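You operate a simulated robot arm through the tools that you are given. There is no shell and no other tool. Be economical: measure what you need, move in short steps, check, and stop when the job is done.

Carry out the task below with a simulated robot arm. There is one attempt and no reset: what you move stays moved.

Task
Open the green mould and set its upper half on the table.
Fine: both clamps up, both dowels out and into their holders, the red one by the mould.
Where things are to end (x, y in the base frame): upper half of the green mould within 60 mm of [650, -300].

The check looks at the end state, three seconds after you hand in, the way a careful person would. Anything else that was tipped, shoved, dropped, spilled or broken makes it a failure.

Robot
A 7-joint arm with a two-finger gripper, hanging from a carriage that runs on a rail from [-1143, 5] to [1337, -6] (x, y) and turns from -5.847 to 6.144 rad about z. Base frame: it is fixed where the carriage stands at the start and does not move with it; the origin is on the floor, on the carriage's upright axis, x ahead of it, y to its left, z up; the surface under the hand at the start is at about z = 800. Units: mm, rad, N and s.
With the tool pointing down near the work surface it reaches from about 360 to 760 mm from the robot's upright axis, wherever it stands. Its first joint turns from -2.496 to 2.496 rad. Places, roughly: blue mould clamp lever [800, 100, 900]; dowel hole by the holders [700, 100, 800]; dowel hole by the turntable [700, 300, 800]; middle of the wooden table [700, -400, 800]; red mould clamp lever [800, 300, 900]; upper half of the green mould (31x15x7 cm) [700, 200, 900]. Payload 1.37 kg.
The TCP is the grasp point between the finger pads, 16 mm short of the fingertips. In the tool frame z runs along the fingers and y along their closing line. Largest opening 92 mm; the body of the gripper starts 74 mm behind the TCP.
Orientation is that of the tool frame in the base frame, as a unit quaternion [w, x, y, z]. With the fingers straight down and closing along the base's y, the tool's x points along the base's -x, its y along +y and its z along -z.

Tools
- The arm moves only by the tool move_arm. Its argument "steps" is a list of rows, each a list of 7 numbers: the shift along the tool's x, y, z in units of 25 mm (1.0 is 25 mm), then the turn, a rotation vector about the tool's x, y, z in units of 4 degrees (1.0 is 4 degrees), then the gripper command, from -1 (shut) to 1 (fully open), values between in proportion. In form: [[x, y, z, ax, ay, az, jaw], ...]. A call has 1 to 10 rows; each row shifts and turns the commanded pose from where the row before left it, along the tool's axes as they then stand. A call with a number of a shift or a turn outside -1 to 1 is refused whole. Rows are played at 5 a second. More than 50 mm and 0.15 rad between two rows, or a gripper value outside its range, and nothing of the call is played. A pose out of reach is approached as far as the arm can. The call stops where the force on the tool passes 90 N (or 10 N more than at its start, if that is more) or the arm is blocked; 0.2 s more then pass. The fingers move at their own pace and stop on an object; they squeeze with about 26 N. The grip force told is the motor's: it shows also when the fingers shut on nothing. Time passes only in rows, and 0.2 s behind the last, so rows that do not move let the fingers close. It gives the time, the measured TCP pose, the force on the tool (base axes), the opening and the grip force at its end, in the units of the frame above (readings bear some noise), with the torque about the TCP (base axes, N m) and any sound that the robot's microphone picked up, and new pictures: "show" is both (left out), scene, wrist or none.
- Cameras (640 x 400 px; columns grow to the right, rows downward): "scene" is now at [275.7, -34.3, 1734.4]; the picture's right is [-0.52, -0.85, 0.00], its down [-0.75, 0.46, -0.48] and it looks along [0.40, -0.25, -0.88] (base axes); focal length 294 px, centre (320, 200). "wrist" rides on the gripper at [71, 19, -111] in the tool frame; the picture's right is [-0.26, 0.97, 0.00], its down [-0.78, -0.21, -0.59] and it looks along [-0.57, -0.15, 0.81] (tool axes); focal length 280 px, centre (320, 200). There is no depth. A picture from a camera that has moved, and an enlarged one, comes with that camera's place and axes in the base frame and with its lens.
- raise_lower(by): slides the trunk up (or, below 0, down) by that many mm; the arm and the scene camera ride with it, the base frame stays. It gives what a move gives, with no picture.
- base_move(legs): drives the robot by 1 to 6 legs, each [ahead, left, turn to the left] in mm, mm and rad, along the robot's own axes; the way and the turn of a leg run together, so that a leg with both is an arc; at most 1500 mm and 3.142 rad a leg. The arm and the cameras ride along, it lands a little off, and it stops where it bumps. It keeps to its track: a leg is cut to what the track allows. It gives what a move gives, and a new picture of the scene camera.
- head_to(pan, tilt): turns the head with the scene camera to pan (to the left, within 2.705 rad either way) and tilt (down, from -0.506 to 1.204), counted from straight ahead of the robot. It gives what a move gives, and a new picture of the scene camera.
- close_up(camera, box): a new picture of the part [left, top, right, bottom] of that camera's present view, enlarged. It takes no simulated time.
- close_job(): hands the job in; it is judged then, once.

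Work in short steps. Places have to be worked out from the pictures, the camera data and where the tool is seen: move nearer, look again, correct. Check each grasp and each placing, and mend what went wrong. You have 120 turns and 260 pictures in all, those below and enlarged ones among them. Open the gripper and draw the arm clear of the work before you hand the job in, unless the task says otherwise; then end with one line.

The tools are called as name(argument=value, ...) on one line, values as JSON. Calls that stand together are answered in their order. move_arm: Moves the arm, as the interface text tells. Its arguments: {"type":"object","properties":{"steps":{"type":"array","items":{"type":"array","items":{"type":"number"}}},"show":{"type":"string","enum":["both","scene","wrist","none"]}},"required":["steps"]} The other tools are called the same way: raise_lower (by) slides the trunk up or down; base_move (legs) drives the base; head_to (pan, tilt) turns the head that bears the scene camera; close_up (camera, box) takes an enlarged picture of a part of a camera's view; close_job () hands the job in.

At the start:

```text
clock: 0.0
tcp_pos: [786.9, -141.7, 1215.5]
ee_rot: [-0.001, -0.001, 1.0, 0.001]
contact_force: [0.6, 0.4, 0.2]
ft_torque: [0.0, 0.01, -0.02]
finger_gap: 91.8
grasp_force: 0.0
trunk travel left (down, up): [-400.0, 181.0]
robot x, y, heading: [-0.7, -1.6, -0.002]
head pan, tilt: [-0.552, 1.075]
```

scene: 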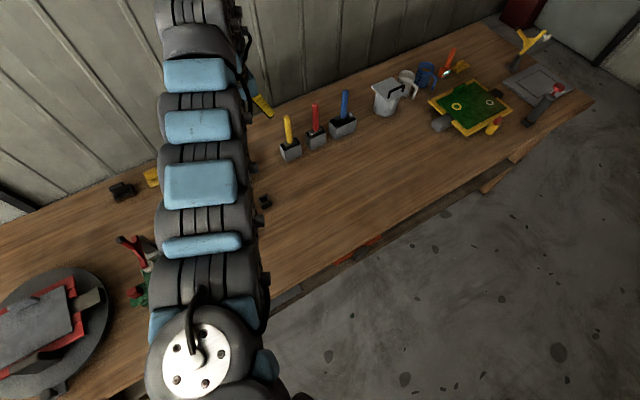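
wrist: 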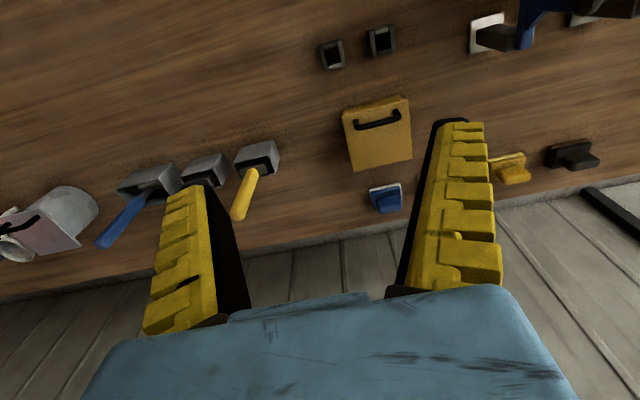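

The arm hides the mould in the scene view; I turn the head left toward the mould area.

head_to(pan=0.35, tilt=0.95)

```text
clock: 1.2
tcp_pos: [785.9, -141.2, 1214.5]
ee_rot: [0.0, 0.0, 1.0, 0.0]
contact_force: [0.0, -0.7, 0.0]
ft_torque: [0.01, -0.05, -0.01]
finger_gap: 92.0
grasp_force: 0.0
trunk travel left (down, up): [-400.0, 181.0]
robot x, y, heading: [-2.5, -2.0, -0.0]
head pan, tilt: [0.351, 0.949]
camera scene: at [288.8, 24.6, 1743.1], right [0.34, -0.94, 0.0], down [-0.76, -0.28, -0.58], along [0.55, 0.2, -0.81], focal length 294 px, centre (320, 200)
```

scene: 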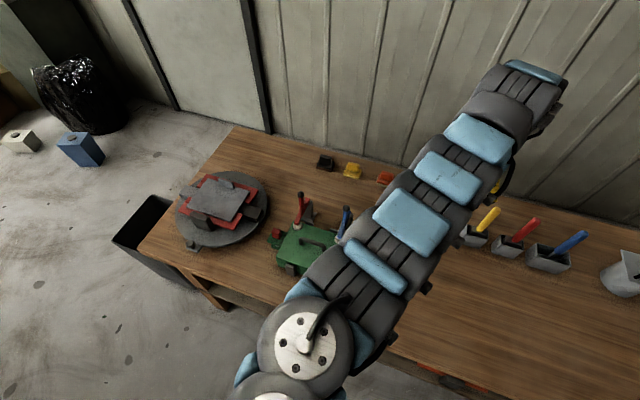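

The green mould is visible at left of the arm; take an enlarged look.

close_up(camera="scene", box=[220, 150, 440, 290])

move_arm(steps=[[0, -1, 0, 0, 0, 0, 1], [0, -1, 0, 0, 0, 0, 1], [0, -1, 0, 0, 0, 0, 1], [0, -1, 0, 0, 0, 0, 1], [0, -1, 0, 0, 0, 0, 1], [0, -1, 0, 0, 0, 0, 1], [0, -1, 0, 0, 0, 0, 1], [0, -1, 0, 0, 0, 0, 1]])

```text
2.86 times, centred on (330, 220) of scene
camera zoom: at [288.8, 24.6, 1743.1], right [0.34, -0.94, 0.0], down [-0.76, -0.28, -0.58], along [0.55, 0.2, -0.81], focal length 839 px, centre (291, 143)
```

zoom: 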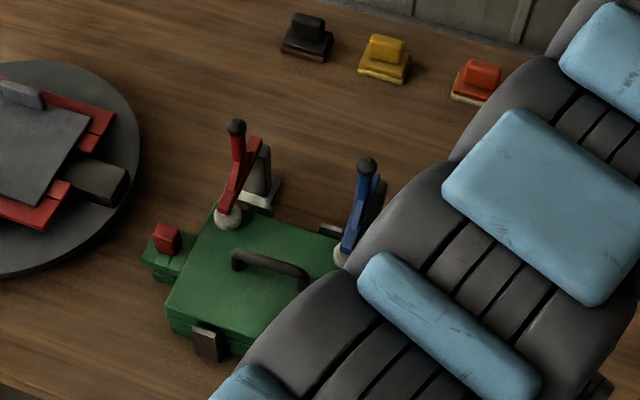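

```text
clock: 3.0
tcp_pos: [774.9, -290.5, 1213.0]
ee_rot: [0.0, 0.001, 1.0, -0.001]
contact_force: [0.8, -0.6, 0.2]
ft_torque: [0.0, 0.03, 0.02]
finger_gap: 92.0
grasp_force: 0.1
out of reach, approached as far as the arm can: row 6, 7, 8
trunk travel left (down, up): [-400.0, 181.0]
robot x, y, heading: [-1.1, -1.5, 0.001]
head pan, tilt: [0.351, 0.949]
camera scene: at [288.9, 24.6, 1743.2], right [0.34, -0.94, 0.0], down [-0.76, -0.28, -0.58], along [0.55, 0.2, -0.81], focal length 294 px, centre (320, 200)
camera wrist: at [704.7, -269.6, 1323.1], right [0.26, 0.97, 0.0], down [0.78, -0.21, 0.59], along [0.57, -0.15, -0.81], focal length 280 px, centre (320, 200)
```

scene: 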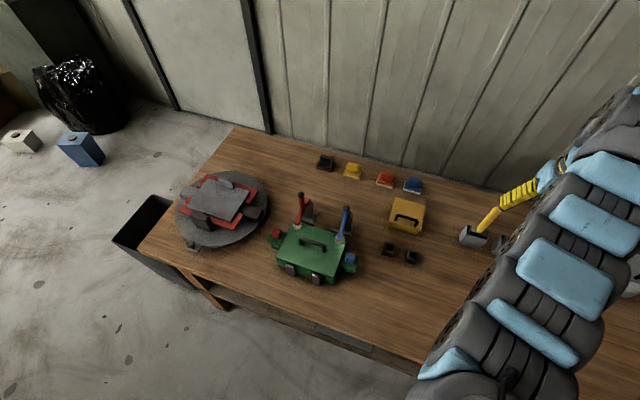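
wrist: 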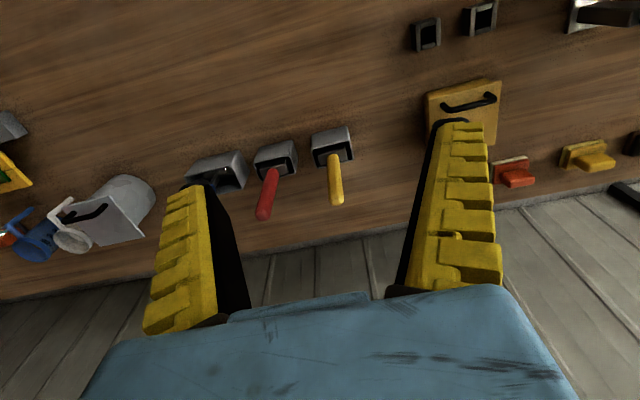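

Now the mould, its clamps, dowels and the two dark holders are all visible; enlarge.

close_up(camera="scene", box=[250, 180, 430, 295])

close_up(camera="scene", box=[260, 185, 370, 255])

close_up(camera="scene", box=[340, 210, 450, 280])

```text
3.48 times, centred on (340, 238) of scene
camera zoom: at [288.9, 24.6, 1743.2], right [0.34, -0.94, 0.0], down [-0.76, -0.28, -0.58], along [0.55, 0.2, -0.81], focal length 1022 px, centre (250, 70)
```

zoom: 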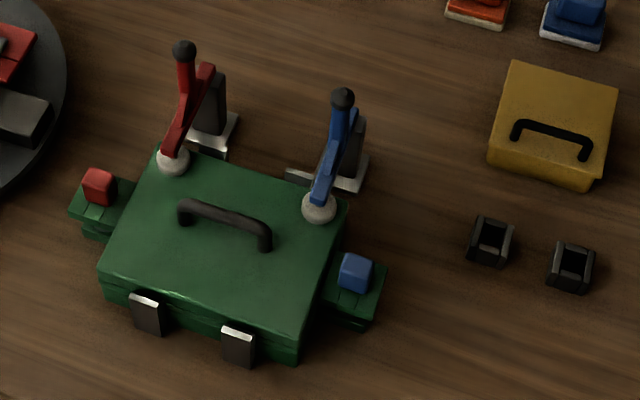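

```text
5.71 times, centred on (315, 220) of scene
camera zoom: at [288.9, 24.6, 1743.2], right [0.34, -0.94, 0.0], down [-0.76, -0.28, -0.58], along [0.55, 0.2, -0.81], focal length 1679 px, centre (349, 86)
```

zoom: 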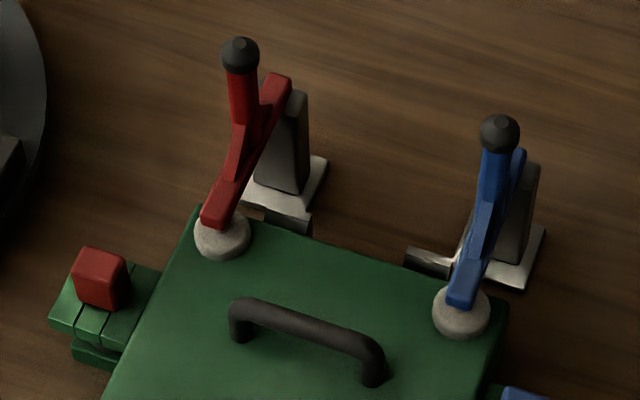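

```text
5.71 times, centred on (395, 245) of scene
camera zoom: at [288.9, 24.6, 1743.2], right [0.34, -0.94, 0.0], down [-0.76, -0.28, -0.58], along [0.55, 0.2, -0.81], focal length 1679 px, centre (-109, -57)
```

zoom: 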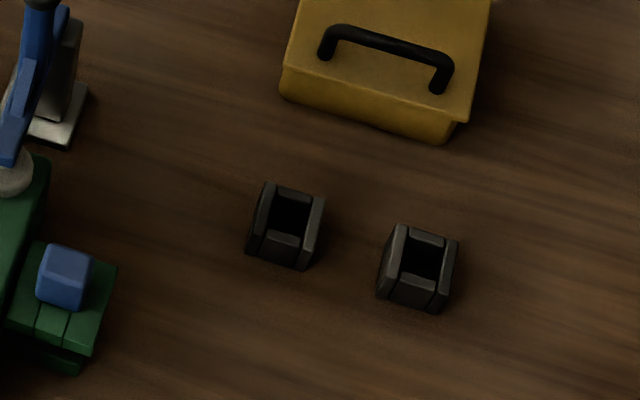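

The mould is axis-aligned, centre about (687,192); dowel heads near (700,331) and (700,69), holders near (793,-46) (by the mould) and (794,-124). I drive 170 mm ahead for reach, first drawing the hand back, then put it over the mould.

move_arm(steps=[[1, 1, 0, 0, 0, 0, 1], [1, 1, 0, 0, 0, 0, 1], [1, 1, 0, 0, 0, 0, 1], [1, 1, 0, 0, 0, 0, 1], [1, 1, 0, 0, 0, 0, 1], [1, 1, 0, 0, 0, 0, 1]], show="none")

base_move(legs=[[170, 0, 0]])

```text
clock: 4.4
tcp_pos: [701.2, -214.4, 1214.4]
ee_rot: [0.0, 0.0, 1.0, 0.0]
contact_force: [0.2, 0.6, 0.7]
ft_torque: [0.0, -0.02, -0.02]
finger_gap: 91.8
grasp_force: 0.0
out of reach, approached as far as the arm can: row 4, 5, 6
trunk travel left (down, up): [-400.0, 181.0]
robot x, y, heading: [0.8, 0.5, 0.0]
head pan, tilt: [0.351, 0.949]
```

```text
clock: 5.9
tcp_pos: [873.6, -214.1, 1215.8]
ee_rot: [0.0, 0.0, 1.0, 0.0]
contact_force: [-0.2, -0.7, -1.0]
ft_torque: [0.03, -0.01, 0.0]
finger_gap: 91.7
grasp_force: 0.0
trunk travel left (down, up): [-400.0, 181.0]
robot x, y, heading: [172.9, -1.4, 0.001]
head pan, tilt: [0.351, 0.949]
camera scene: at [461.3, 23.9, 1743.1], right [0.34, -0.94, 0.0], down [-0.76, -0.28, -0.58], along [0.55, 0.2, -0.81], focal length 294 px, centre (320, 200)
```

scene: 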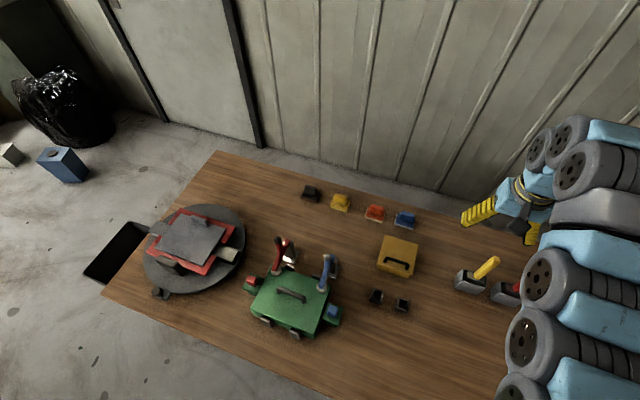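

I lower the hand somewhat while pulling in and to the left, staying above everything.

move_arm(steps=[[0, 0, 1, 0, 0, 0, 1], [0, 0, 1, 0, 0, 0, 1], [1, 0, 1, 0, 0, 0, 1], [1, 0, 1, 0, 0, 0, 1], [1, 1, 0, 0, 0, 0, 1], [1, 1, 0, 0, 0, 0, 1], [1, 1, 0, 0, 0, 0, 1], [1, 1, 0, 0, 0, 0, 1], [1, 1, 0, 0, 0, 0, 1], [0, 1, 0, 0, 0, 0, 1]], show="none")

move_arm(steps=[[0, 1, 0, 0, 0, 0, 1], [0, 1, 0, 0, 0, 0, 1], [0, 1, 0, 0, 0, 0, 1], [0, 1, 0, 0, 0, 0, 1], [0, 1, 0, 0, 0, 0, 1], [0, 1, 0, 0, 0, 0, 1]])

```text
clock: 8.1
tcp_pos: [874.0, -214.4, 1164.4]
ee_rot: [0.0, 0.0, 1.0, 0.0]
contact_force: [-0.2, -0.5, -0.4]
ft_torque: [-0.02, -0.02, 0.0]
finger_gap: 92.1
grasp_force: 0.0
out of reach, approached as far as the arm can: row 3, 4, 5, 6, 7, 8, 9, 10
trunk travel left (down, up): [-400.0, 181.0]
robot x, y, heading: [170.3, 2.0, -0.002]
head pan, tilt: [0.351, 0.949]
```

```text
clock: 9.5
tcp_pos: [873.0, -216.5, 1164.7]
ee_rot: [-0.001, 0.0, 1.0, 0.0]
contact_force: [-0.2, 0.4, 0.8]
ft_torque: [-0.01, 0.04, 0.01]
finger_gap: 92.0
grasp_force: 0.0
out of reach, approached as far as the arm can: row 1, 2, 3, 4, 5, 6
trunk travel left (down, up): [-400.0, 181.0]
robot x, y, heading: [174.5, -1.7, 0.002]
head pan, tilt: [0.351, 0.949]
camera scene: at [461.3, 23.9, 1743.1], right [0.34, -0.94, 0.0], down [-0.76, -0.28, -0.58], along [0.55, 0.2, -0.81], focal length 294 px, centre (320, 200)
camera wrist: at [802.7, -194.9, 1274.1], right [0.26, 0.97, 0.0], down [0.78, -0.21, 0.59], along [0.57, -0.15, -0.81], focal length 280 px, centre (320, 200)
```

scene: 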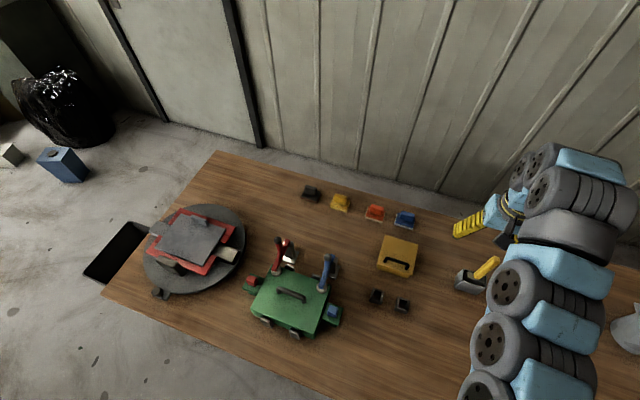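
wrist: 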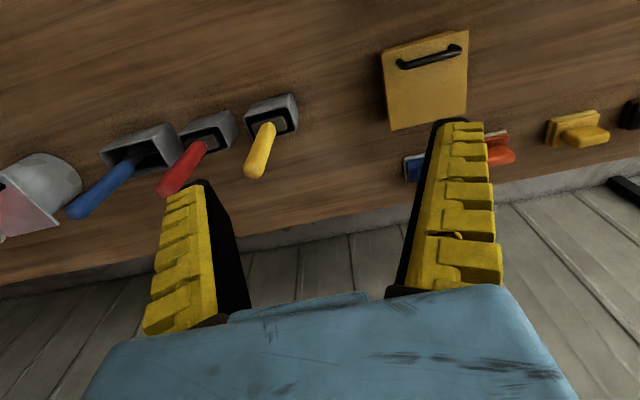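

The hand seems at an inner reach limit at this height relative to the trunk; I raise the trunk and then descend the same amount to see whether it can pull in.

raise_lower(by=170)

move_arm(steps=[[0, 0, 1, 0, 0, 0, 1], [0, 0, 1, 0, 0, 0, 1], [0, 0, 1, 0, 0, 0, 1], [0, 0, 1, 0, 0, 0, 1], [0, 0, 1, 0, 0, 0, 1], [0, 0, 1, 0, 0, 0, 1], [0, 0, 1, 0, 0, 0, 1], [1, 0, 0, 0, 0, 0, 1], [1, 0, 0, 0, 0, 0, 1]], show="scene")

```text
clock: 11.4
tcp_pos: [874.4, -215.5, 1333.7]
ee_rot: [-0.001, 0.001, 1.0, 0.0]
contact_force: [-0.2, 0.8, -1.0]
ft_torque: [0.0, -0.03, -0.01]
finger_gap: 91.7
grasp_force: 0.0
trunk travel left (down, up): [-570.0, 11.0]
robot x, y, heading: [172.7, 2.6, -0.001]
head pan, tilt: [0.351, 0.949]
```

```text
clock: 13.4
tcp_pos: [824.2, -218.0, 1161.5]
ee_rot: [-0.002, 0.0, 1.0, -0.002]
contact_force: [-2.4, 2.2, -4.8]
ft_torque: [-0.25, -0.26, -0.01]
finger_gap: 91.8
grasp_force: 0.0
trunk travel left (down, up): [-570.0, 11.0]
robot x, y, heading: [172.4, -0.8, -0.003]
head pan, tilt: [0.351, 0.949]
camera scene: at [460.8, 23.7, 1912.6], right [0.34, -0.94, 0.0], down [-0.76, -0.28, -0.58], along [0.55, 0.2, -0.81], focal length 294 px, centre (320, 200)
```

scene: 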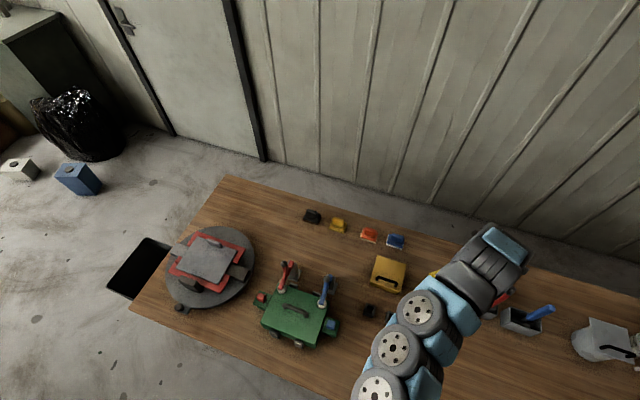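

That works. Now move over to the mould: pull in to x≈700 and left to y≈100, staying at z≈1160.

move_arm(steps=[[1, 0.5, 0, 0, 0, 0, 1], [1, 1, 0, 0, 0, 0, 1], [1, 1, 0, 0, 0, 0, 1], [1, 1, 0, 0, 0, 0, 1], [1, 1, 0, 0, 0, 0, 1], [0, 1, 0, 0, 0, 0, 1], [0, 1, 0, 0, 0, 0, 1], [0, 1, 0, 0, 0, 0, 1], [0, 1, 0, 0, 0, 0, 1], [0, 1, 0, 0, 0, 0, 1]], show="none")

move_arm(steps=[[0, 1, 0, 0, 0, 0, 1], [0, 1, 0, 0, 0, 0, 1], [0, 1, 0, 0, 0, 0, 1], [0, 1, 0, 0, 0, 0, 1], [0, 1, 0, 0, 0, 0, 1], [0, 1, 0, 0, 0, 0, 1]])

```text
clock: 15.6
tcp_pos: [698.6, 23.4, 1159.6]
ee_rot: [0.0, 0.0, 1.0, 0.0]
contact_force: [-1.0, -0.9, 0.1]
ft_torque: [0.0, 0.01, -0.04]
finger_gap: 91.6
grasp_force: 0.1
trunk travel left (down, up): [-570.0, 11.0]
robot x, y, heading: [172.1, 0.8, -0.002]
head pan, tilt: [0.351, 0.949]
```

```text
clock: 17.0
tcp_pos: [699.2, 174.0, 1158.6]
ee_rot: [0.0, 0.001, 1.0, 0.0]
contact_force: [-0.1, 0.0, 0.2]
ft_torque: [0.0, -0.02, -0.01]
finger_gap: 91.8
grasp_force: 0.0
trunk travel left (down, up): [-570.0, 11.0]
robot x, y, heading: [172.4, -1.5, 0.005]
head pan, tilt: [0.351, 0.949]
camera scene: at [461.3, 23.9, 1913.1], right [0.34, -0.94, 0.0], down [-0.76, -0.28, -0.58], along [0.55, 0.2, -0.81], focal length 294 px, centre (320, 200)
camera wrist: at [627.9, 193.4, 1268.0], right [0.26, 0.96, 0.0], down [0.78, -0.21, 0.59], along [0.57, -0.15, -0.81], focal length 280 px, centre (320, 200)
```

scene: 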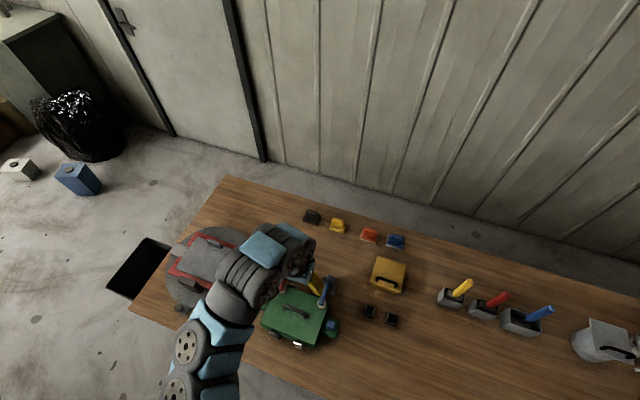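
wrist: 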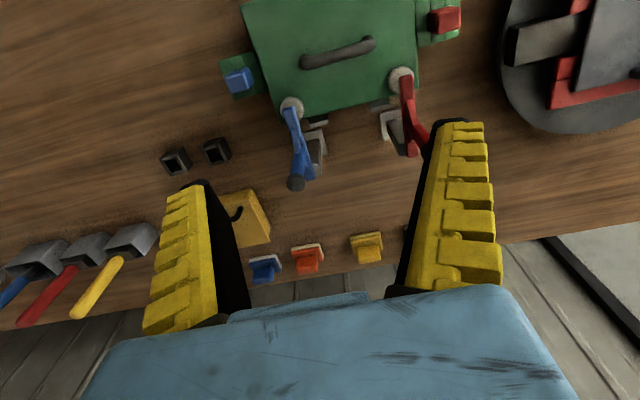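

Good overhead view; enlarge the clamps and dowels.

close_up(camera="wrist", box=[210, 0, 480, 200])

close_up(camera="wrist", box=[140, 60, 340, 200])

```text
2.00 times, centred on (345, 100) of wrist
camera zoom: at [627.9, 193.4, 1268.0], right [0.26, 0.96, 0.0], down [0.78, -0.21, 0.59], along [0.57, -0.15, -0.81], focal length 561 px, centre (270, 400)
```

zoom: 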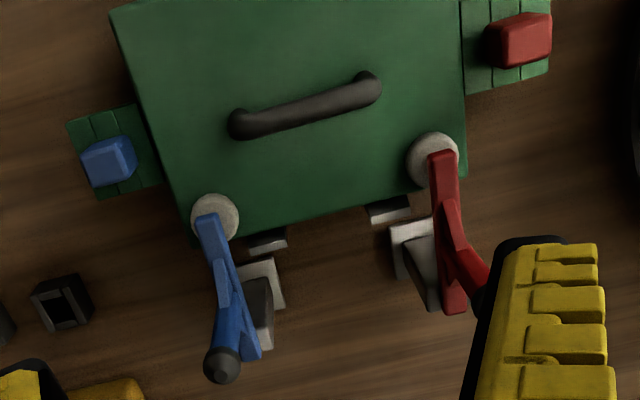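

```text
2.86 times, centred on (240, 130) of wrist
camera zoom: at [627.9, 193.4, 1268.0], right [0.26, 0.96, 0.0], down [0.78, -0.21, 0.59], along [0.57, -0.15, -0.81], focal length 801 px, centre (549, 400)
```

zoom: 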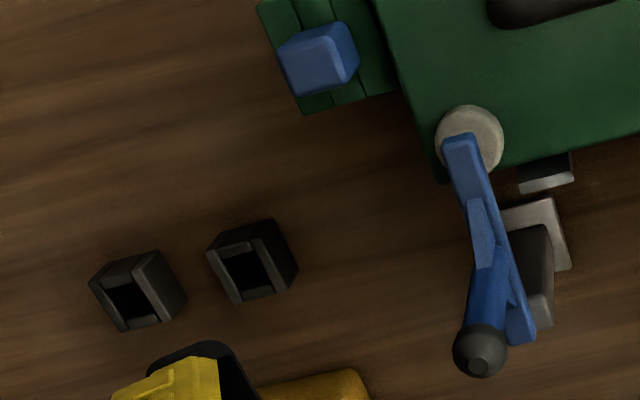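

Triangulated: blue ball ≈ (793,122,995), pivot ≈ (850,120,890), red ball ≈ (795,274,995). I'll shut the fingers and lower in front of the blue handle to push it back (+x).

move_arm(steps=[[-0.82, -1, 0, 0, 0, 0, -1], [-0.82, -1, 0, 0, 0, 0, -1], [0, -0.08, 1, 0, 0, 0, -1], [0, 0, 1, 0, 0, 0, -1], [0, 0, 1, 0, 0, 0, -1], [0, 0, 1, 0, 0, 0, -1], [0, 0, 1, 0, 0, 0, -1], [0, 0, 1, 0, 0, 0, -1], [0, 0, 1, 0, 0, 0, -1]])

```text
clock: 19.0
tcp_pos: [740.7, 119.5, 985.8]
ee_rot: [0.001, 0.001, 1.0, 0.001]
contact_force: [-1.3, -0.3, 1.3]
ft_torque: [0.0, 0.01, 0.05]
finger_gap: 0.0
grasp_force: 25.9
trunk travel left (down, up): [-570.0, 11.0]
robot x, y, heading: [172.1, 0.4, -0.003]
head pan, tilt: [0.351, 0.949]
camera scene: at [461.3, 24.0, 1913.1], right [0.34, -0.94, 0.0], down [-0.76, -0.28, -0.58], along [0.55, 0.2, -0.81], focal length 294 px, centre (320, 200)
camera wrist: at [669.3, 139.8, 1094.4], right [0.26, 0.97, 0.0], down [0.78, -0.21, 0.59], along [0.57, -0.15, -0.81], focal length 280 px, centre (320, 200)
```

scene: 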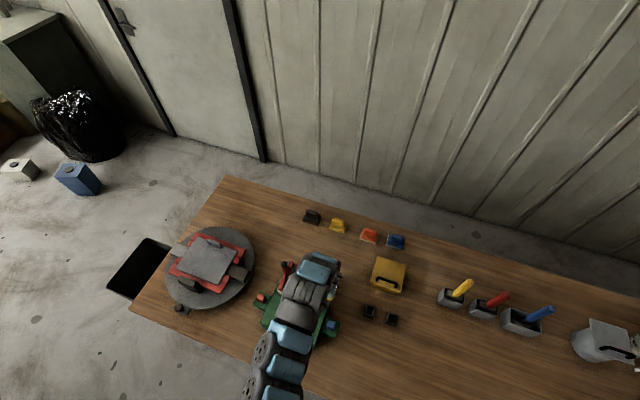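
wrist: 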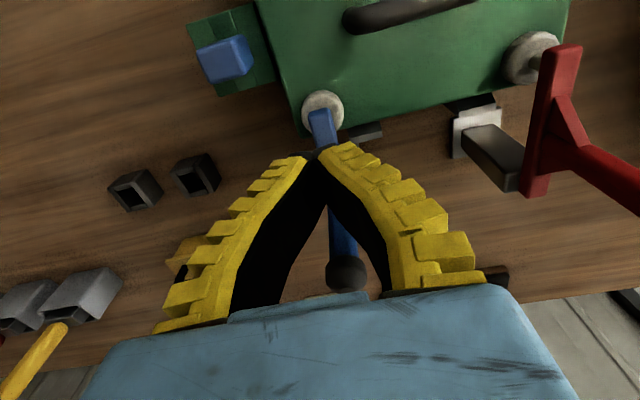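

The fingertip is in front of the handle with the stem aligned. Push ahead in +x in small steps.

move_arm(steps=[[-0.6, 0.1, 0, 0, 0, 0, -1], [-0.6, 0, 0, 0, 0, 0, -1], [-0.6, 0, 0, 0, 0, 0, -1], [-0.6, 0, 0, 0, 0, 0, -1], [-0.6, 0, 0, 0, 0, 0, -1]], show="wrist")

```text
clock: 20.2
tcp_pos: [815.0, 124.6, 984.4]
ee_rot: [0.001, 0.0, 1.0, 0.0]
contact_force: [-0.3, 0.0, -0.1]
ft_torque: [-0.04, -0.01, 0.02]
finger_gap: 0.0
grasp_force: 27.6
trunk travel left (down, up): [-570.0, 11.0]
robot x, y, heading: [171.9, -0.5, 0.004]
head pan, tilt: [0.351, 0.949]
camera wrist: at [743.2, 142.6, 1094.3], right [0.26, 0.97, 0.0], down [0.78, -0.21, 0.59], along [0.57, -0.15, -0.81], focal length 280 px, centre (320, 200)
```

wrist: 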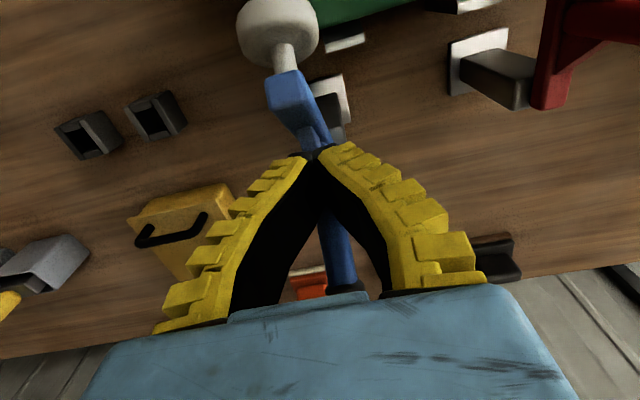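

The lever swings up freely. Continue pushing back.

move_arm(steps=[[-0.6, 0, 0, 0, 0, 0, -1], [-0.6, 0, 0, 0, 0, 0, -1], [-0.6, 0, 0, 0, 0, 0, -1], [-0.6, 0, 0, 0, 0, 0, -1]], show="wrist")

```text
clock: 21.2
tcp_pos: [874.2, 125.3, 986.8]
ee_rot: [0.0, 0.0, 1.0, 0.001]
contact_force: [-22.2, 1.7, 27.5]
ft_torque: [-0.12, -0.02, 0.19]
finger_gap: 5.9
grasp_force: 27.8
trunk travel left (down, up): [-570.0, 11.0]
robot x, y, heading: [169.8, -0.1, -0.002]
head pan, tilt: [0.351, 0.949]
camera wrist: at [802.6, 145.0, 1095.8], right [0.26, 0.97, 0.0], down [0.78, -0.21, 0.59], along [0.57, -0.15, -0.81], focal length 280 px, centre (320, 200)
```

wrist: 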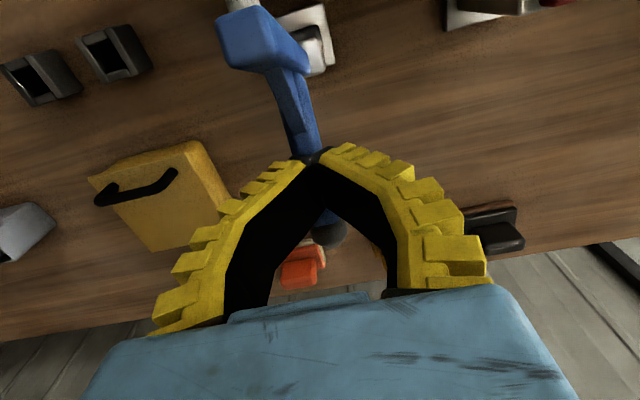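

Force of ~35 N suggests the lever is at its stop. Lift straight off and look whether it stays.

move_arm(steps=[[0.2, 0, -0.6, 0, 0, 0, -1], [0, 0, -1, 0, 0, 0, -1], [0, 0, -1, 0, 0, 0, -1], [0, 0, -1, 0, 0, 0, -1], [1, 0, -1, 0, 0, 0, -1], [1, 0, 0, 0, 0, 0, -1], [1, 0, 0, 0, 0, 0, -1], [1, 0, 0, 0, 0, 0, -1], [1, 0, 0, 0, 0, 0, -1], [1, 0, 0, 0, 0, 0, -1]])

```text
clock: 23.4
tcp_pos: [718.2, 121.3, 1097.6]
ee_rot: [0.0, 0.0, 1.0, -0.001]
contact_force: [0.6, 0.2, -0.5]
ft_torque: [-0.03, 0.04, -0.02]
finger_gap: 0.0
grasp_force: 27.7
trunk travel left (down, up): [-570.0, 11.0]
robot x, y, heading: [170.5, -0.9, 0.003]
head pan, tilt: [0.351, 0.949]
camera scene: at [461.3, 23.8, 1913.1], right [0.34, -0.94, 0.0], down [-0.76, -0.28, -0.58], along [0.55, 0.2, -0.81], focal length 294 px, centre (320, 200)
camera wrist: at [648.3, 142.2, 1207.8], right [0.26, 0.97, 0.0], down [0.78, -0.21, 0.59], along [0.57, -0.16, -0.81], focal length 280 px, centre (320, 200)
```

scene: 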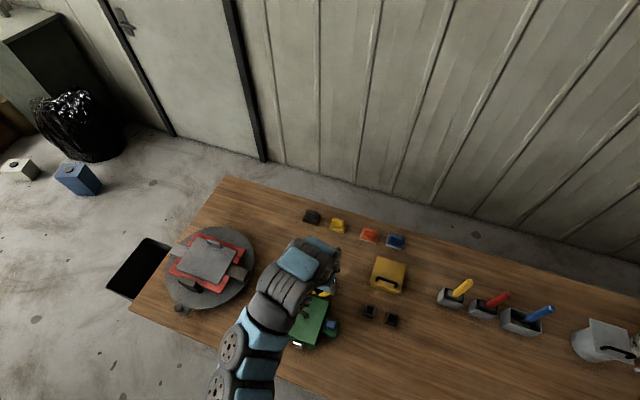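
wrist: 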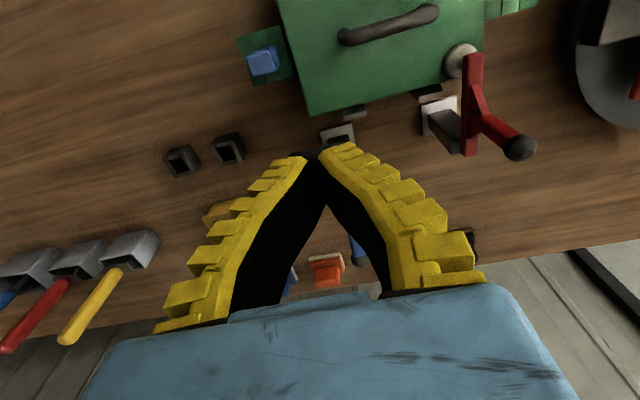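

Blue clamp is up. Same for the red: ball at ≈ (790,274,995). Move in front of it and lower.

move_arm(steps=[[-0.9, 1, 0, 0, 0, 0, -1], [0, 1, 0, 0, 0, 0, -1], [0, 1, 0, 0, 0, 0, -1], [0, 1, 0, 0, 0, 0, -1], [0, 1, 0, 0, 0, 0, -1], [0, 1, 0.5, 0, 0, 0, -1], [0, 0, 1, 0, 0, 0, -1], [0, 0, 1, 0, 0, 0, -1], [0, 0, 1, 0, 0, 0, -1], [0, 0, 1, 0, 0, 0, -1]], show="wrist")

```text
clock: 25.6
tcp_pos: [743.4, 273.9, 988.5]
ee_rot: [0.001, 0.001, 1.0, 0.0]
contact_force: [-0.7, 0.3, -0.2]
ft_torque: [-0.03, -0.02, 0.02]
finger_gap: 0.1
grasp_force: 27.6
trunk travel left (down, up): [-570.0, 11.0]
robot x, y, heading: [173.4, -1.6, 0.002]
head pan, tilt: [0.351, 0.949]
camera wrist: at [671.9, 293.3, 1097.2], right [0.26, 0.97, 0.0], down [0.78, -0.21, 0.59], along [0.57, -0.15, -0.81], focal length 280 px, centre (320, 200)
```

wrist: 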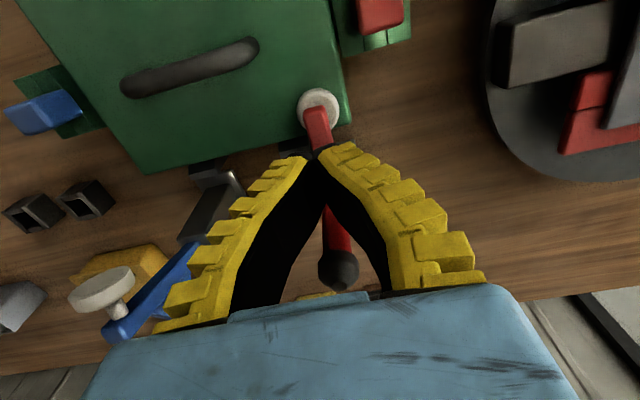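

Aligned with the red stem; the blue lever is still back. Push the red lever the same way and lift off.

move_arm(steps=[[-0.6, 0, 0, 0, 0, 0, -1], [-0.6, 0, 0, 0, 0, 0, -1], [-0.6, 0, 0, 0, 0, 0, -1], [-0.6, 0, 0, 0, 0, 0, -1], [-0.6, 0, 0, 0, 0, 0, -1], [-0.6, 0, 0, 0, 0, 0, -1], [-0.6, 0, 0, 0, 0, 0, -1], [-0.6, 0, 0, 0, 0, 0, -1], [-0.5, 0, 0, 0, 0, 0, -1]], show="wrist")

move_arm(steps=[[0.2, 0, -0.6, 0, 0, 0, -1], [0, 0, -1, 0, 0, 0, -1], [0, 0, -1, 0, 0, 0, -1], [0, 0, -1, 0, 0, 0, -1], [0.5, 0, -1, 0, 0, 0, -1], [1, 0, -1, 0, 0, 0, -1], [1, 0, 0, 0, 0, 0, -1], [1, 0, 0, 0, 0, 0, -1], [1, 0, 0, 0, 0, 0, 1], [1, 0, 0, 0, 0, 0, 1]], show="wrist")

```text
clock: 27.6
tcp_pos: [855.6, 266.3, 992.2]
ee_rot: [-0.002, 0.0, 1.0, -0.001]
contact_force: [-0.9, -0.8, -0.1]
ft_torque: [-0.03, -0.04, 0.02]
finger_gap: 0.2
grasp_force: 27.9
out of reach, approached as far as the arm can: row 8, 9
trunk travel left (down, up): [-570.0, 11.0]
robot x, y, heading: [171.4, -0.2, -0.001]
head pan, tilt: [0.351, 0.949]
camera wrist: at [785.0, 288.1, 1102.1], right [0.26, 0.96, 0.0], down [0.78, -0.21, 0.59], along [0.57, -0.16, -0.81], focal length 280 px, centre (320, 200)
```

wrist: 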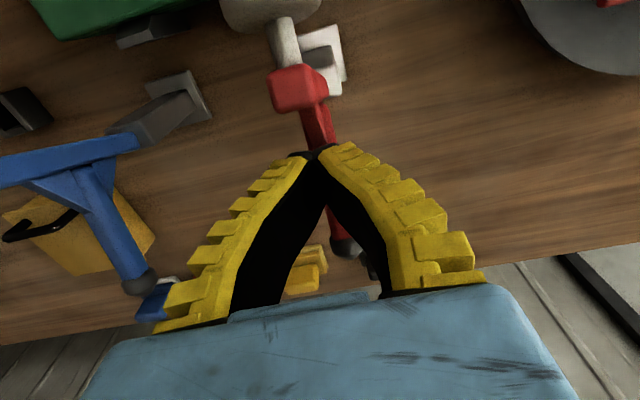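

```text
clock: 29.8
tcp_pos: [714.7, 266.5, 1133.3]
ee_rot: [0.0, 0.0, 1.0, 0.0]
contact_force: [0.7, -0.7, 0.3]
ft_torque: [-0.02, 0.05, 0.01]
finger_gap: 91.9
grasp_force: 0.0
trunk travel left (down, up): [-570.0, 11.0]
robot x, y, heading: [174.5, 0.1, -0.0]
head pan, tilt: [0.351, 0.949]
camera wrist: at [642.9, 286.5, 1243.3], right [0.26, 0.96, 0.0], down [0.78, -0.21, 0.59], along [0.57, -0.15, -0.81], focal length 280 px, centre (320, 200)
```

wrist: 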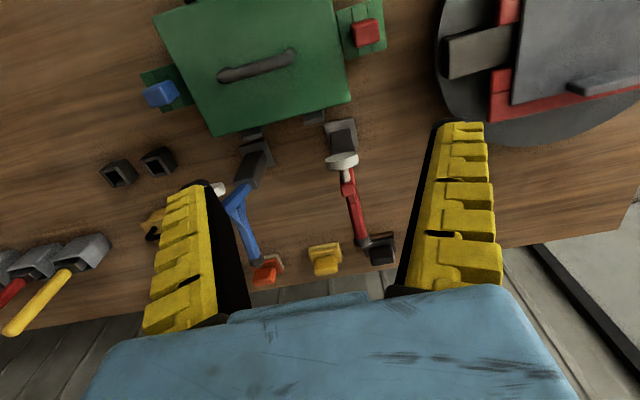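

Both pads are off the mould; zoom to compare red's opening with blue's.

close_up(camera="wrist", box=[190, 100, 420, 290])

close_up(camera="wrist", box=[130, 0, 400, 150])

```text
2.11 times, centred on (305, 195) of wrist
camera zoom: at [642.9, 286.5, 1243.3], right [0.26, 0.96, 0.0], down [0.78, -0.21, 0.59], along [0.57, -0.15, -0.81], focal length 590 px, centre (352, 210)
```

zoom: 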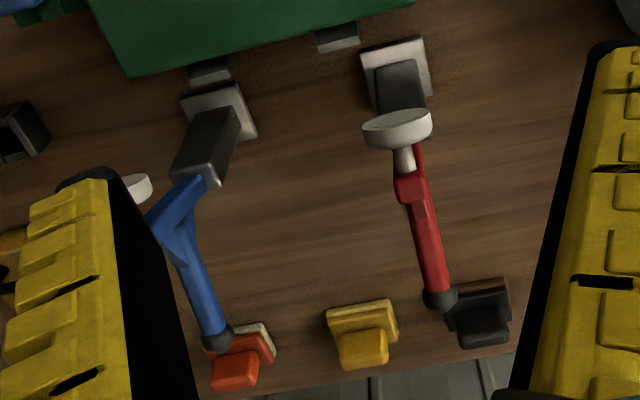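

```text
2.37 times, centred on (265, 75) of wrist
camera zoom: at [642.9, 286.5, 1243.3], right [0.26, 0.96, 0.0], down [0.78, -0.21, 0.59], along [0.57, -0.15, -0.81], focal length 665 px, centre (450, 496)
```

zoom: 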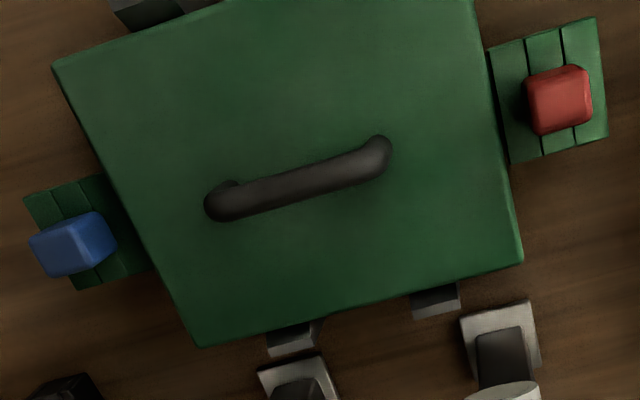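

Both clamps are fully back (~100° turned). Dowel heads: red ≈ (693,329,874), blue ≈ (692,69,875). I'll turn the tool 90° about its axis so the fingers close along x, clear of the mould body.

move_arm(steps=[[0, 0, 0, 0, 0, -1, 1], [0, 0, 0, 0, 0, -1, 1], [0, 0, 0, 0, 0, -1, 1], [0, 0, 0, 0, 0, -1, 1], [0, 0, 0, 0, 0, -1, 1], [0, 0, 0, 0, 0, -1, 1], [0, 0, 0, 0, 0, -1, 1], [0, 0, 0, 0, 0, -1, 1], [0, 0, 0, 0, 0, -1, 1], [0, 0, 0, 0, 0, -1, 1]], show="none")

move_arm(steps=[[0, 0, 0, 0, 0, -1, 1], [0, 0, 0, 0, 0, -1, 1], [0, 0, 0, 0, 0, -1, 1], [0, 0, 0, 0, 0, -1, 1], [0, 0, 0, 0, 0, -1, 1], [0, 0, 0, 0, 0, -1, 1], [0, 0, 0, 0, 0, -1, 1], [0, 0, 0, 0, 0, -1, 1], [0, 0, 0, 0, 0, -1, 1], [0, 0, 0, 0, 0, -1, 1]], show="none")

move_arm(steps=[[0, 0, 0, 0, 0, -1, 1], [0, 0, 0, 0, 0, -1, 1], [0, 0, 0, 0, 0, -0.5, 1]], show="wrist")

```text
clock: 32.0
tcp_pos: [712.9, 267.4, 1134.1]
ee_rot: [0.0, -0.342, 0.94, 0.0]
contact_force: [0.1, -1.0, 0.1]
ft_torque: [0.01, -0.02, 0.0]
finger_gap: 91.9
grasp_force: 0.0
trunk travel left (down, up): [-570.0, 11.0]
robot x, y, heading: [169.1, 1.3, -0.004]
head pan, tilt: [0.351, 0.949]
```

```text
clock: 34.2
tcp_pos: [714.9, 268.7, 1134.6]
ee_rot: [0.001, -0.643, 0.766, 0.0]
contact_force: [0.4, 0.6, -0.7]
ft_torque: [0.04, -0.01, 0.01]
finger_gap: 91.9
grasp_force: 0.1
trunk travel left (down, up): [-570.0, 11.0]
robot x, y, heading: [174.0, 2.3, 0.001]
head pan, tilt: [0.351, 0.949]
```

```text
clock: 35.0
tcp_pos: [715.4, 269.1, 1133.4]
ee_rot: [-0.001, 0.708, -0.706, 0.0]
contact_force: [-0.2, -0.3, -0.9]
ft_torque: [0.03, -0.02, 0.02]
finger_gap: 91.8
grasp_force: 0.0
trunk travel left (down, up): [-570.0, 11.0]
robot x, y, heading: [171.7, -2.9, 0.004]
head pan, tilt: [0.351, 0.949]
camera wrist: at [695.4, 198.1, 1243.1], right [-0.97, 0.26, 0.0], down [0.21, 0.78, 0.59], along [0.15, 0.57, -0.81], focal length 280 px, centre (320, 200)
```

wrist: 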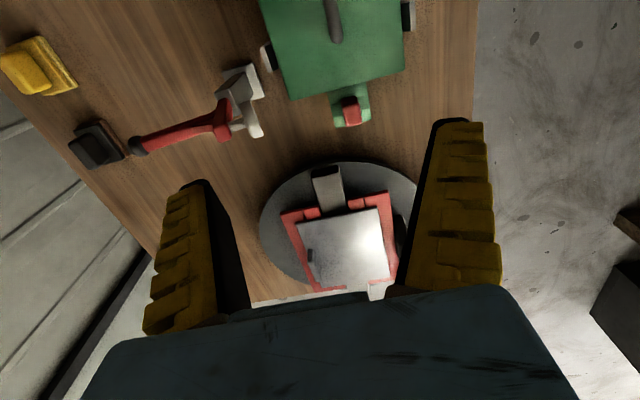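

Now go above the red dowel head at about (690,329), down to z≈950, and look.

move_arm(steps=[[-0.8, 0.5, 1, 0, 0, 0, 1], [-0.8, 0.5, 1, 0, 0, 0, 1], [-0.8, 0, 1, 0, 0, 0, 1], [0, 0, 1, 0, 0, 0, 1], [0, 0, 1, 0, 0, 0, 1], [0, 0, 1, 0, 0, 0, 1], [0, 0, 1, 0, 0, 0, 1]], show="both")

```text
clock: 36.6
tcp_pos: [689.4, 327.5, 958.8]
ee_rot: [-0.001, 0.707, -0.707, -0.001]
contact_force: [-0.3, -0.6, -0.8]
ft_torque: [-0.01, -0.01, 0.03]
finger_gap: 92.3
grasp_force: 0.1
trunk travel left (down, up): [-570.0, 11.0]
robot x, y, heading: [169.7, -1.1, 0.001]
head pan, tilt: [0.351, 0.949]
camera scene: at [461.3, 24.0, 1913.1], right [0.34, -0.94, 0.0], down [-0.76, -0.28, -0.58], along [0.55, 0.2, -0.81], focal length 294 px, centre (320, 200)
camera wrist: at [669.6, 257.4, 1067.9], right [-0.96, 0.26, 0.0], down [0.21, 0.78, 0.59], along [0.16, 0.57, -0.81], focal length 280 px, centre (320, 200)
```

scene: 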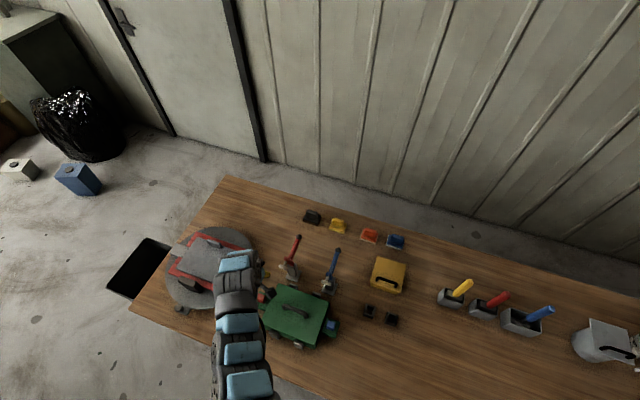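
wrist: 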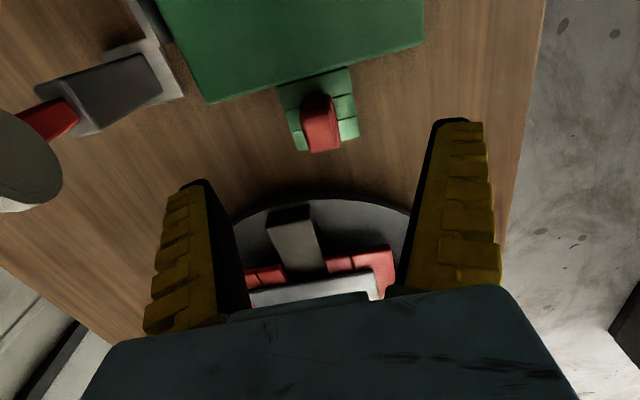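

The head is centred at (689,329). Zoom to gauge its height before descending.

close_up(camera="wrist", box=[260, 50, 380, 170])

```text
3.33 times, centred on (320, 110) of wrist
camera zoom: at [669.6, 257.4, 1067.9], right [-0.96, 0.26, 0.0], down [0.21, 0.78, 0.59], along [0.16, 0.57, -0.81], focal length 935 px, centre (320, 500)
```

zoom: 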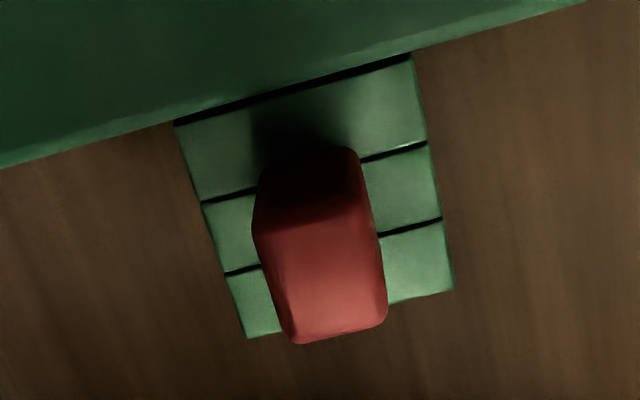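

Head is ~24 mm wide, ~22 tall. Descend to TCP z≈884 and close.

move_arm(steps=[[-0.08, 0, 1, 0, 0, 0, 1], [0, 0, 1, 0, 0, 0, 1], [0, 0, 0.5, 0, 0, 0, 1], [0, 0, 0.5, 0, 0, 0, 1], [0, 0, 0, 0, 0, 0, -1], [0, 0, 0, 0, 0, 0, -1], [0, 0, 0, 0, 0, 0, -1]], show="wrist")

```text
clock: 38.2
tcp_pos: [690.6, 329.2, 884.2]
ee_rot: [0.001, -0.707, 0.707, -0.001]
contact_force: [-0.7, -2.9, 10.6]
ft_torque: [-0.22, 0.05, -0.03]
finger_gap: 15.4
grasp_force: 26.2
trunk travel left (down, up): [-570.0, 11.0]
robot x, y, heading: [171.1, 2.7, -0.003]
head pan, tilt: [0.351, 0.949]
camera wrist: at [670.4, 258.9, 993.7], right [-0.97, 0.26, 0.0], down [0.21, 0.78, 0.59], along [0.15, 0.57, -0.81], focal length 280 px, centre (320, 200)
```

wrist: 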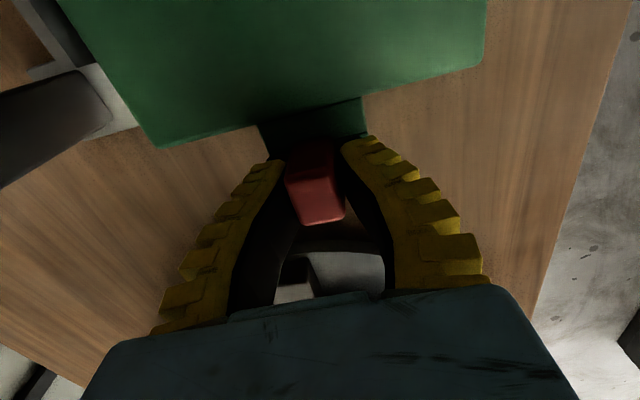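

The head is between the fingers at 15 mm gap with grip force. Lift straight up and check.

move_arm(steps=[[0, 0, -0.5, 0, 0, 0, -1], [0, 0, -0.5, 0, 0, 0, -1], [0, 0, -0.5, 0, 0, 0, -1], [0, 0, -0.5, 0, 0, 0, -1], [0, 0, -1, 0, 0, 0, -1], [0, 0, -1, 0, 0, 0, -1]], show="wrist")

```text
clock: 39.6
tcp_pos: [688.1, 329.7, 984.2]
ee_rot: [0.0, -0.707, 0.707, 0.001]
contact_force: [-0.3, -0.4, -0.3]
ft_torque: [0.02, -0.01, 0.0]
finger_gap: 11.8
grasp_force: 26.1
trunk travel left (down, up): [-570.0, 11.0]
robot x, y, heading: [173.3, -0.1, -0.002]
head pan, tilt: [0.351, 0.949]
camera wrist: at [668.7, 260.0, 1092.4], right [-0.97, 0.26, 0.0], down [0.21, 0.78, 0.59], along [0.15, 0.57, -0.81], focal length 280 px, centre (320, 200)
```

wrist: 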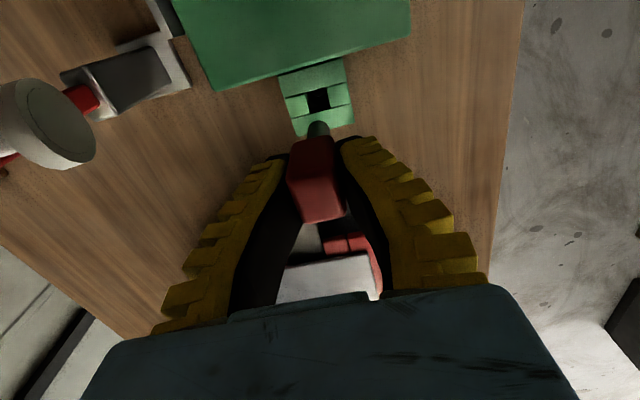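

The dowel is out of its hole. Zoom on the held dowel to check its hold.

close_up(camera="wrist", box=[240, 50, 400, 240])

```text
2.11 times, centred on (320, 145) of wrist
camera zoom: at [668.7, 260.0, 1092.4], right [-0.97, 0.26, 0.0], down [0.21, 0.78, 0.59], along [0.15, 0.57, -0.81], focal length 590 px, centre (320, 316)
```

zoom: 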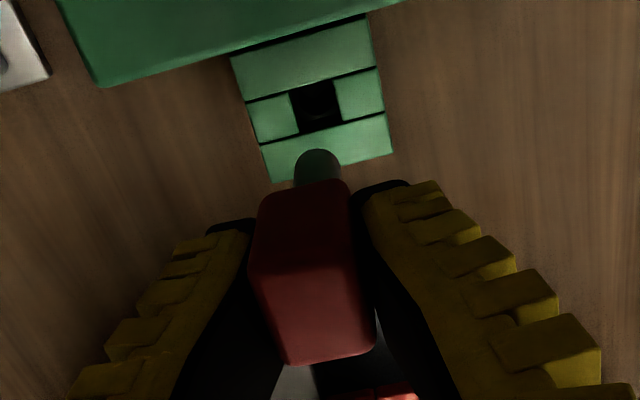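

Pin hangs ≈85 mm below the TCP. Holders: mould-side ≈ (795,-43), other ≈ (800,-125), rim z≈830. Raise and carry over the mould toward the mould-side holder.

move_arm(steps=[[0, 0, -1, 0, 0, 0, -1], [0, 0, -1, 0, 0, 0, -1], [0, 0, -1, 0, 0, 0, -1], [0, 0, -1, 0, 0, 0, -1], [1, 0, -1, 0, 0, 0, -1], [1, 0, 0, 0, 0, 0, -1], [1, 0, 0, 0, 0, 0, -1], [1, 0, 0, 0, 0, 0, -1], [1, 0, 0, 0, 0, 0, -1], [1, 0, 0, 0, 0, 0, -1]], show="none")

move_arm(steps=[[1, 0, 0, 0, 0, 0, -1], [1, 0, 0, 0, 0, 0, -1], [1, 0, 0, 0, 0, 0, -1], [1, 0, 0, 0, 0, 0, -1], [1, 0, 0, 0, 0, 0, -1], [1, -0.5, 0, 0, 0, 0, -1], [1, -1, 0, 0, 0, 0, -1], [1, -1, 0, 0, 0, 0, -1], [1, -1, 0, 0, 0, 0, -1], [0, -0.7, 0, 0, 0, 0, -1]], show="wrist")

```text
clock: 41.8
tcp_pos: [688.8, 179.9, 1107.3]
ee_rot: [-0.001, 0.707, -0.707, 0.0]
contact_force: [0.7, -0.7, -0.1]
ft_torque: [-0.04, -0.01, 0.01]
finger_gap: 11.8
grasp_force: 25.7
trunk travel left (down, up): [-570.0, 11.0]
robot x, y, heading: [174.3, -2.0, -0.001]
head pan, tilt: [0.351, 0.949]
```

```text
clock: 44.0
tcp_pos: [796.2, -44.8, 1105.7]
ee_rot: [-0.001, -0.706, 0.708, 0.0]
contact_force: [0.1, 0.9, 0.0]
ft_torque: [0.0, 0.0, -0.03]
finger_gap: 12.0
grasp_force: 26.4
trunk travel left (down, up): [-570.0, 11.0]
robot x, y, heading: [172.7, -1.9, -0.003]
head pan, tilt: [0.351, 0.949]
camera wrist: at [776.4, -114.5, 1216.6], right [-0.97, 0.26, 0.0], down [0.21, 0.78, 0.59], along [0.15, 0.57, -0.81], focal length 280 px, centre (320, 200)
```

wrist: 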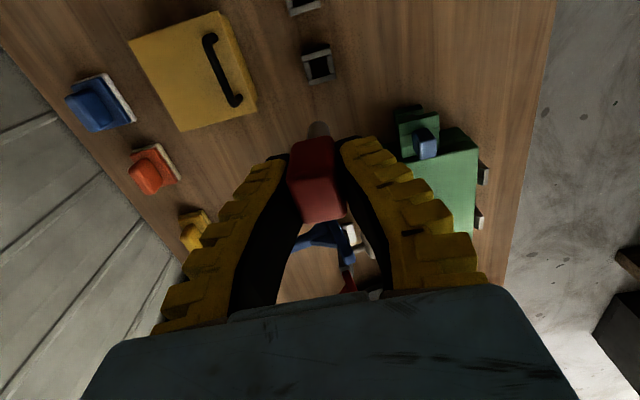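

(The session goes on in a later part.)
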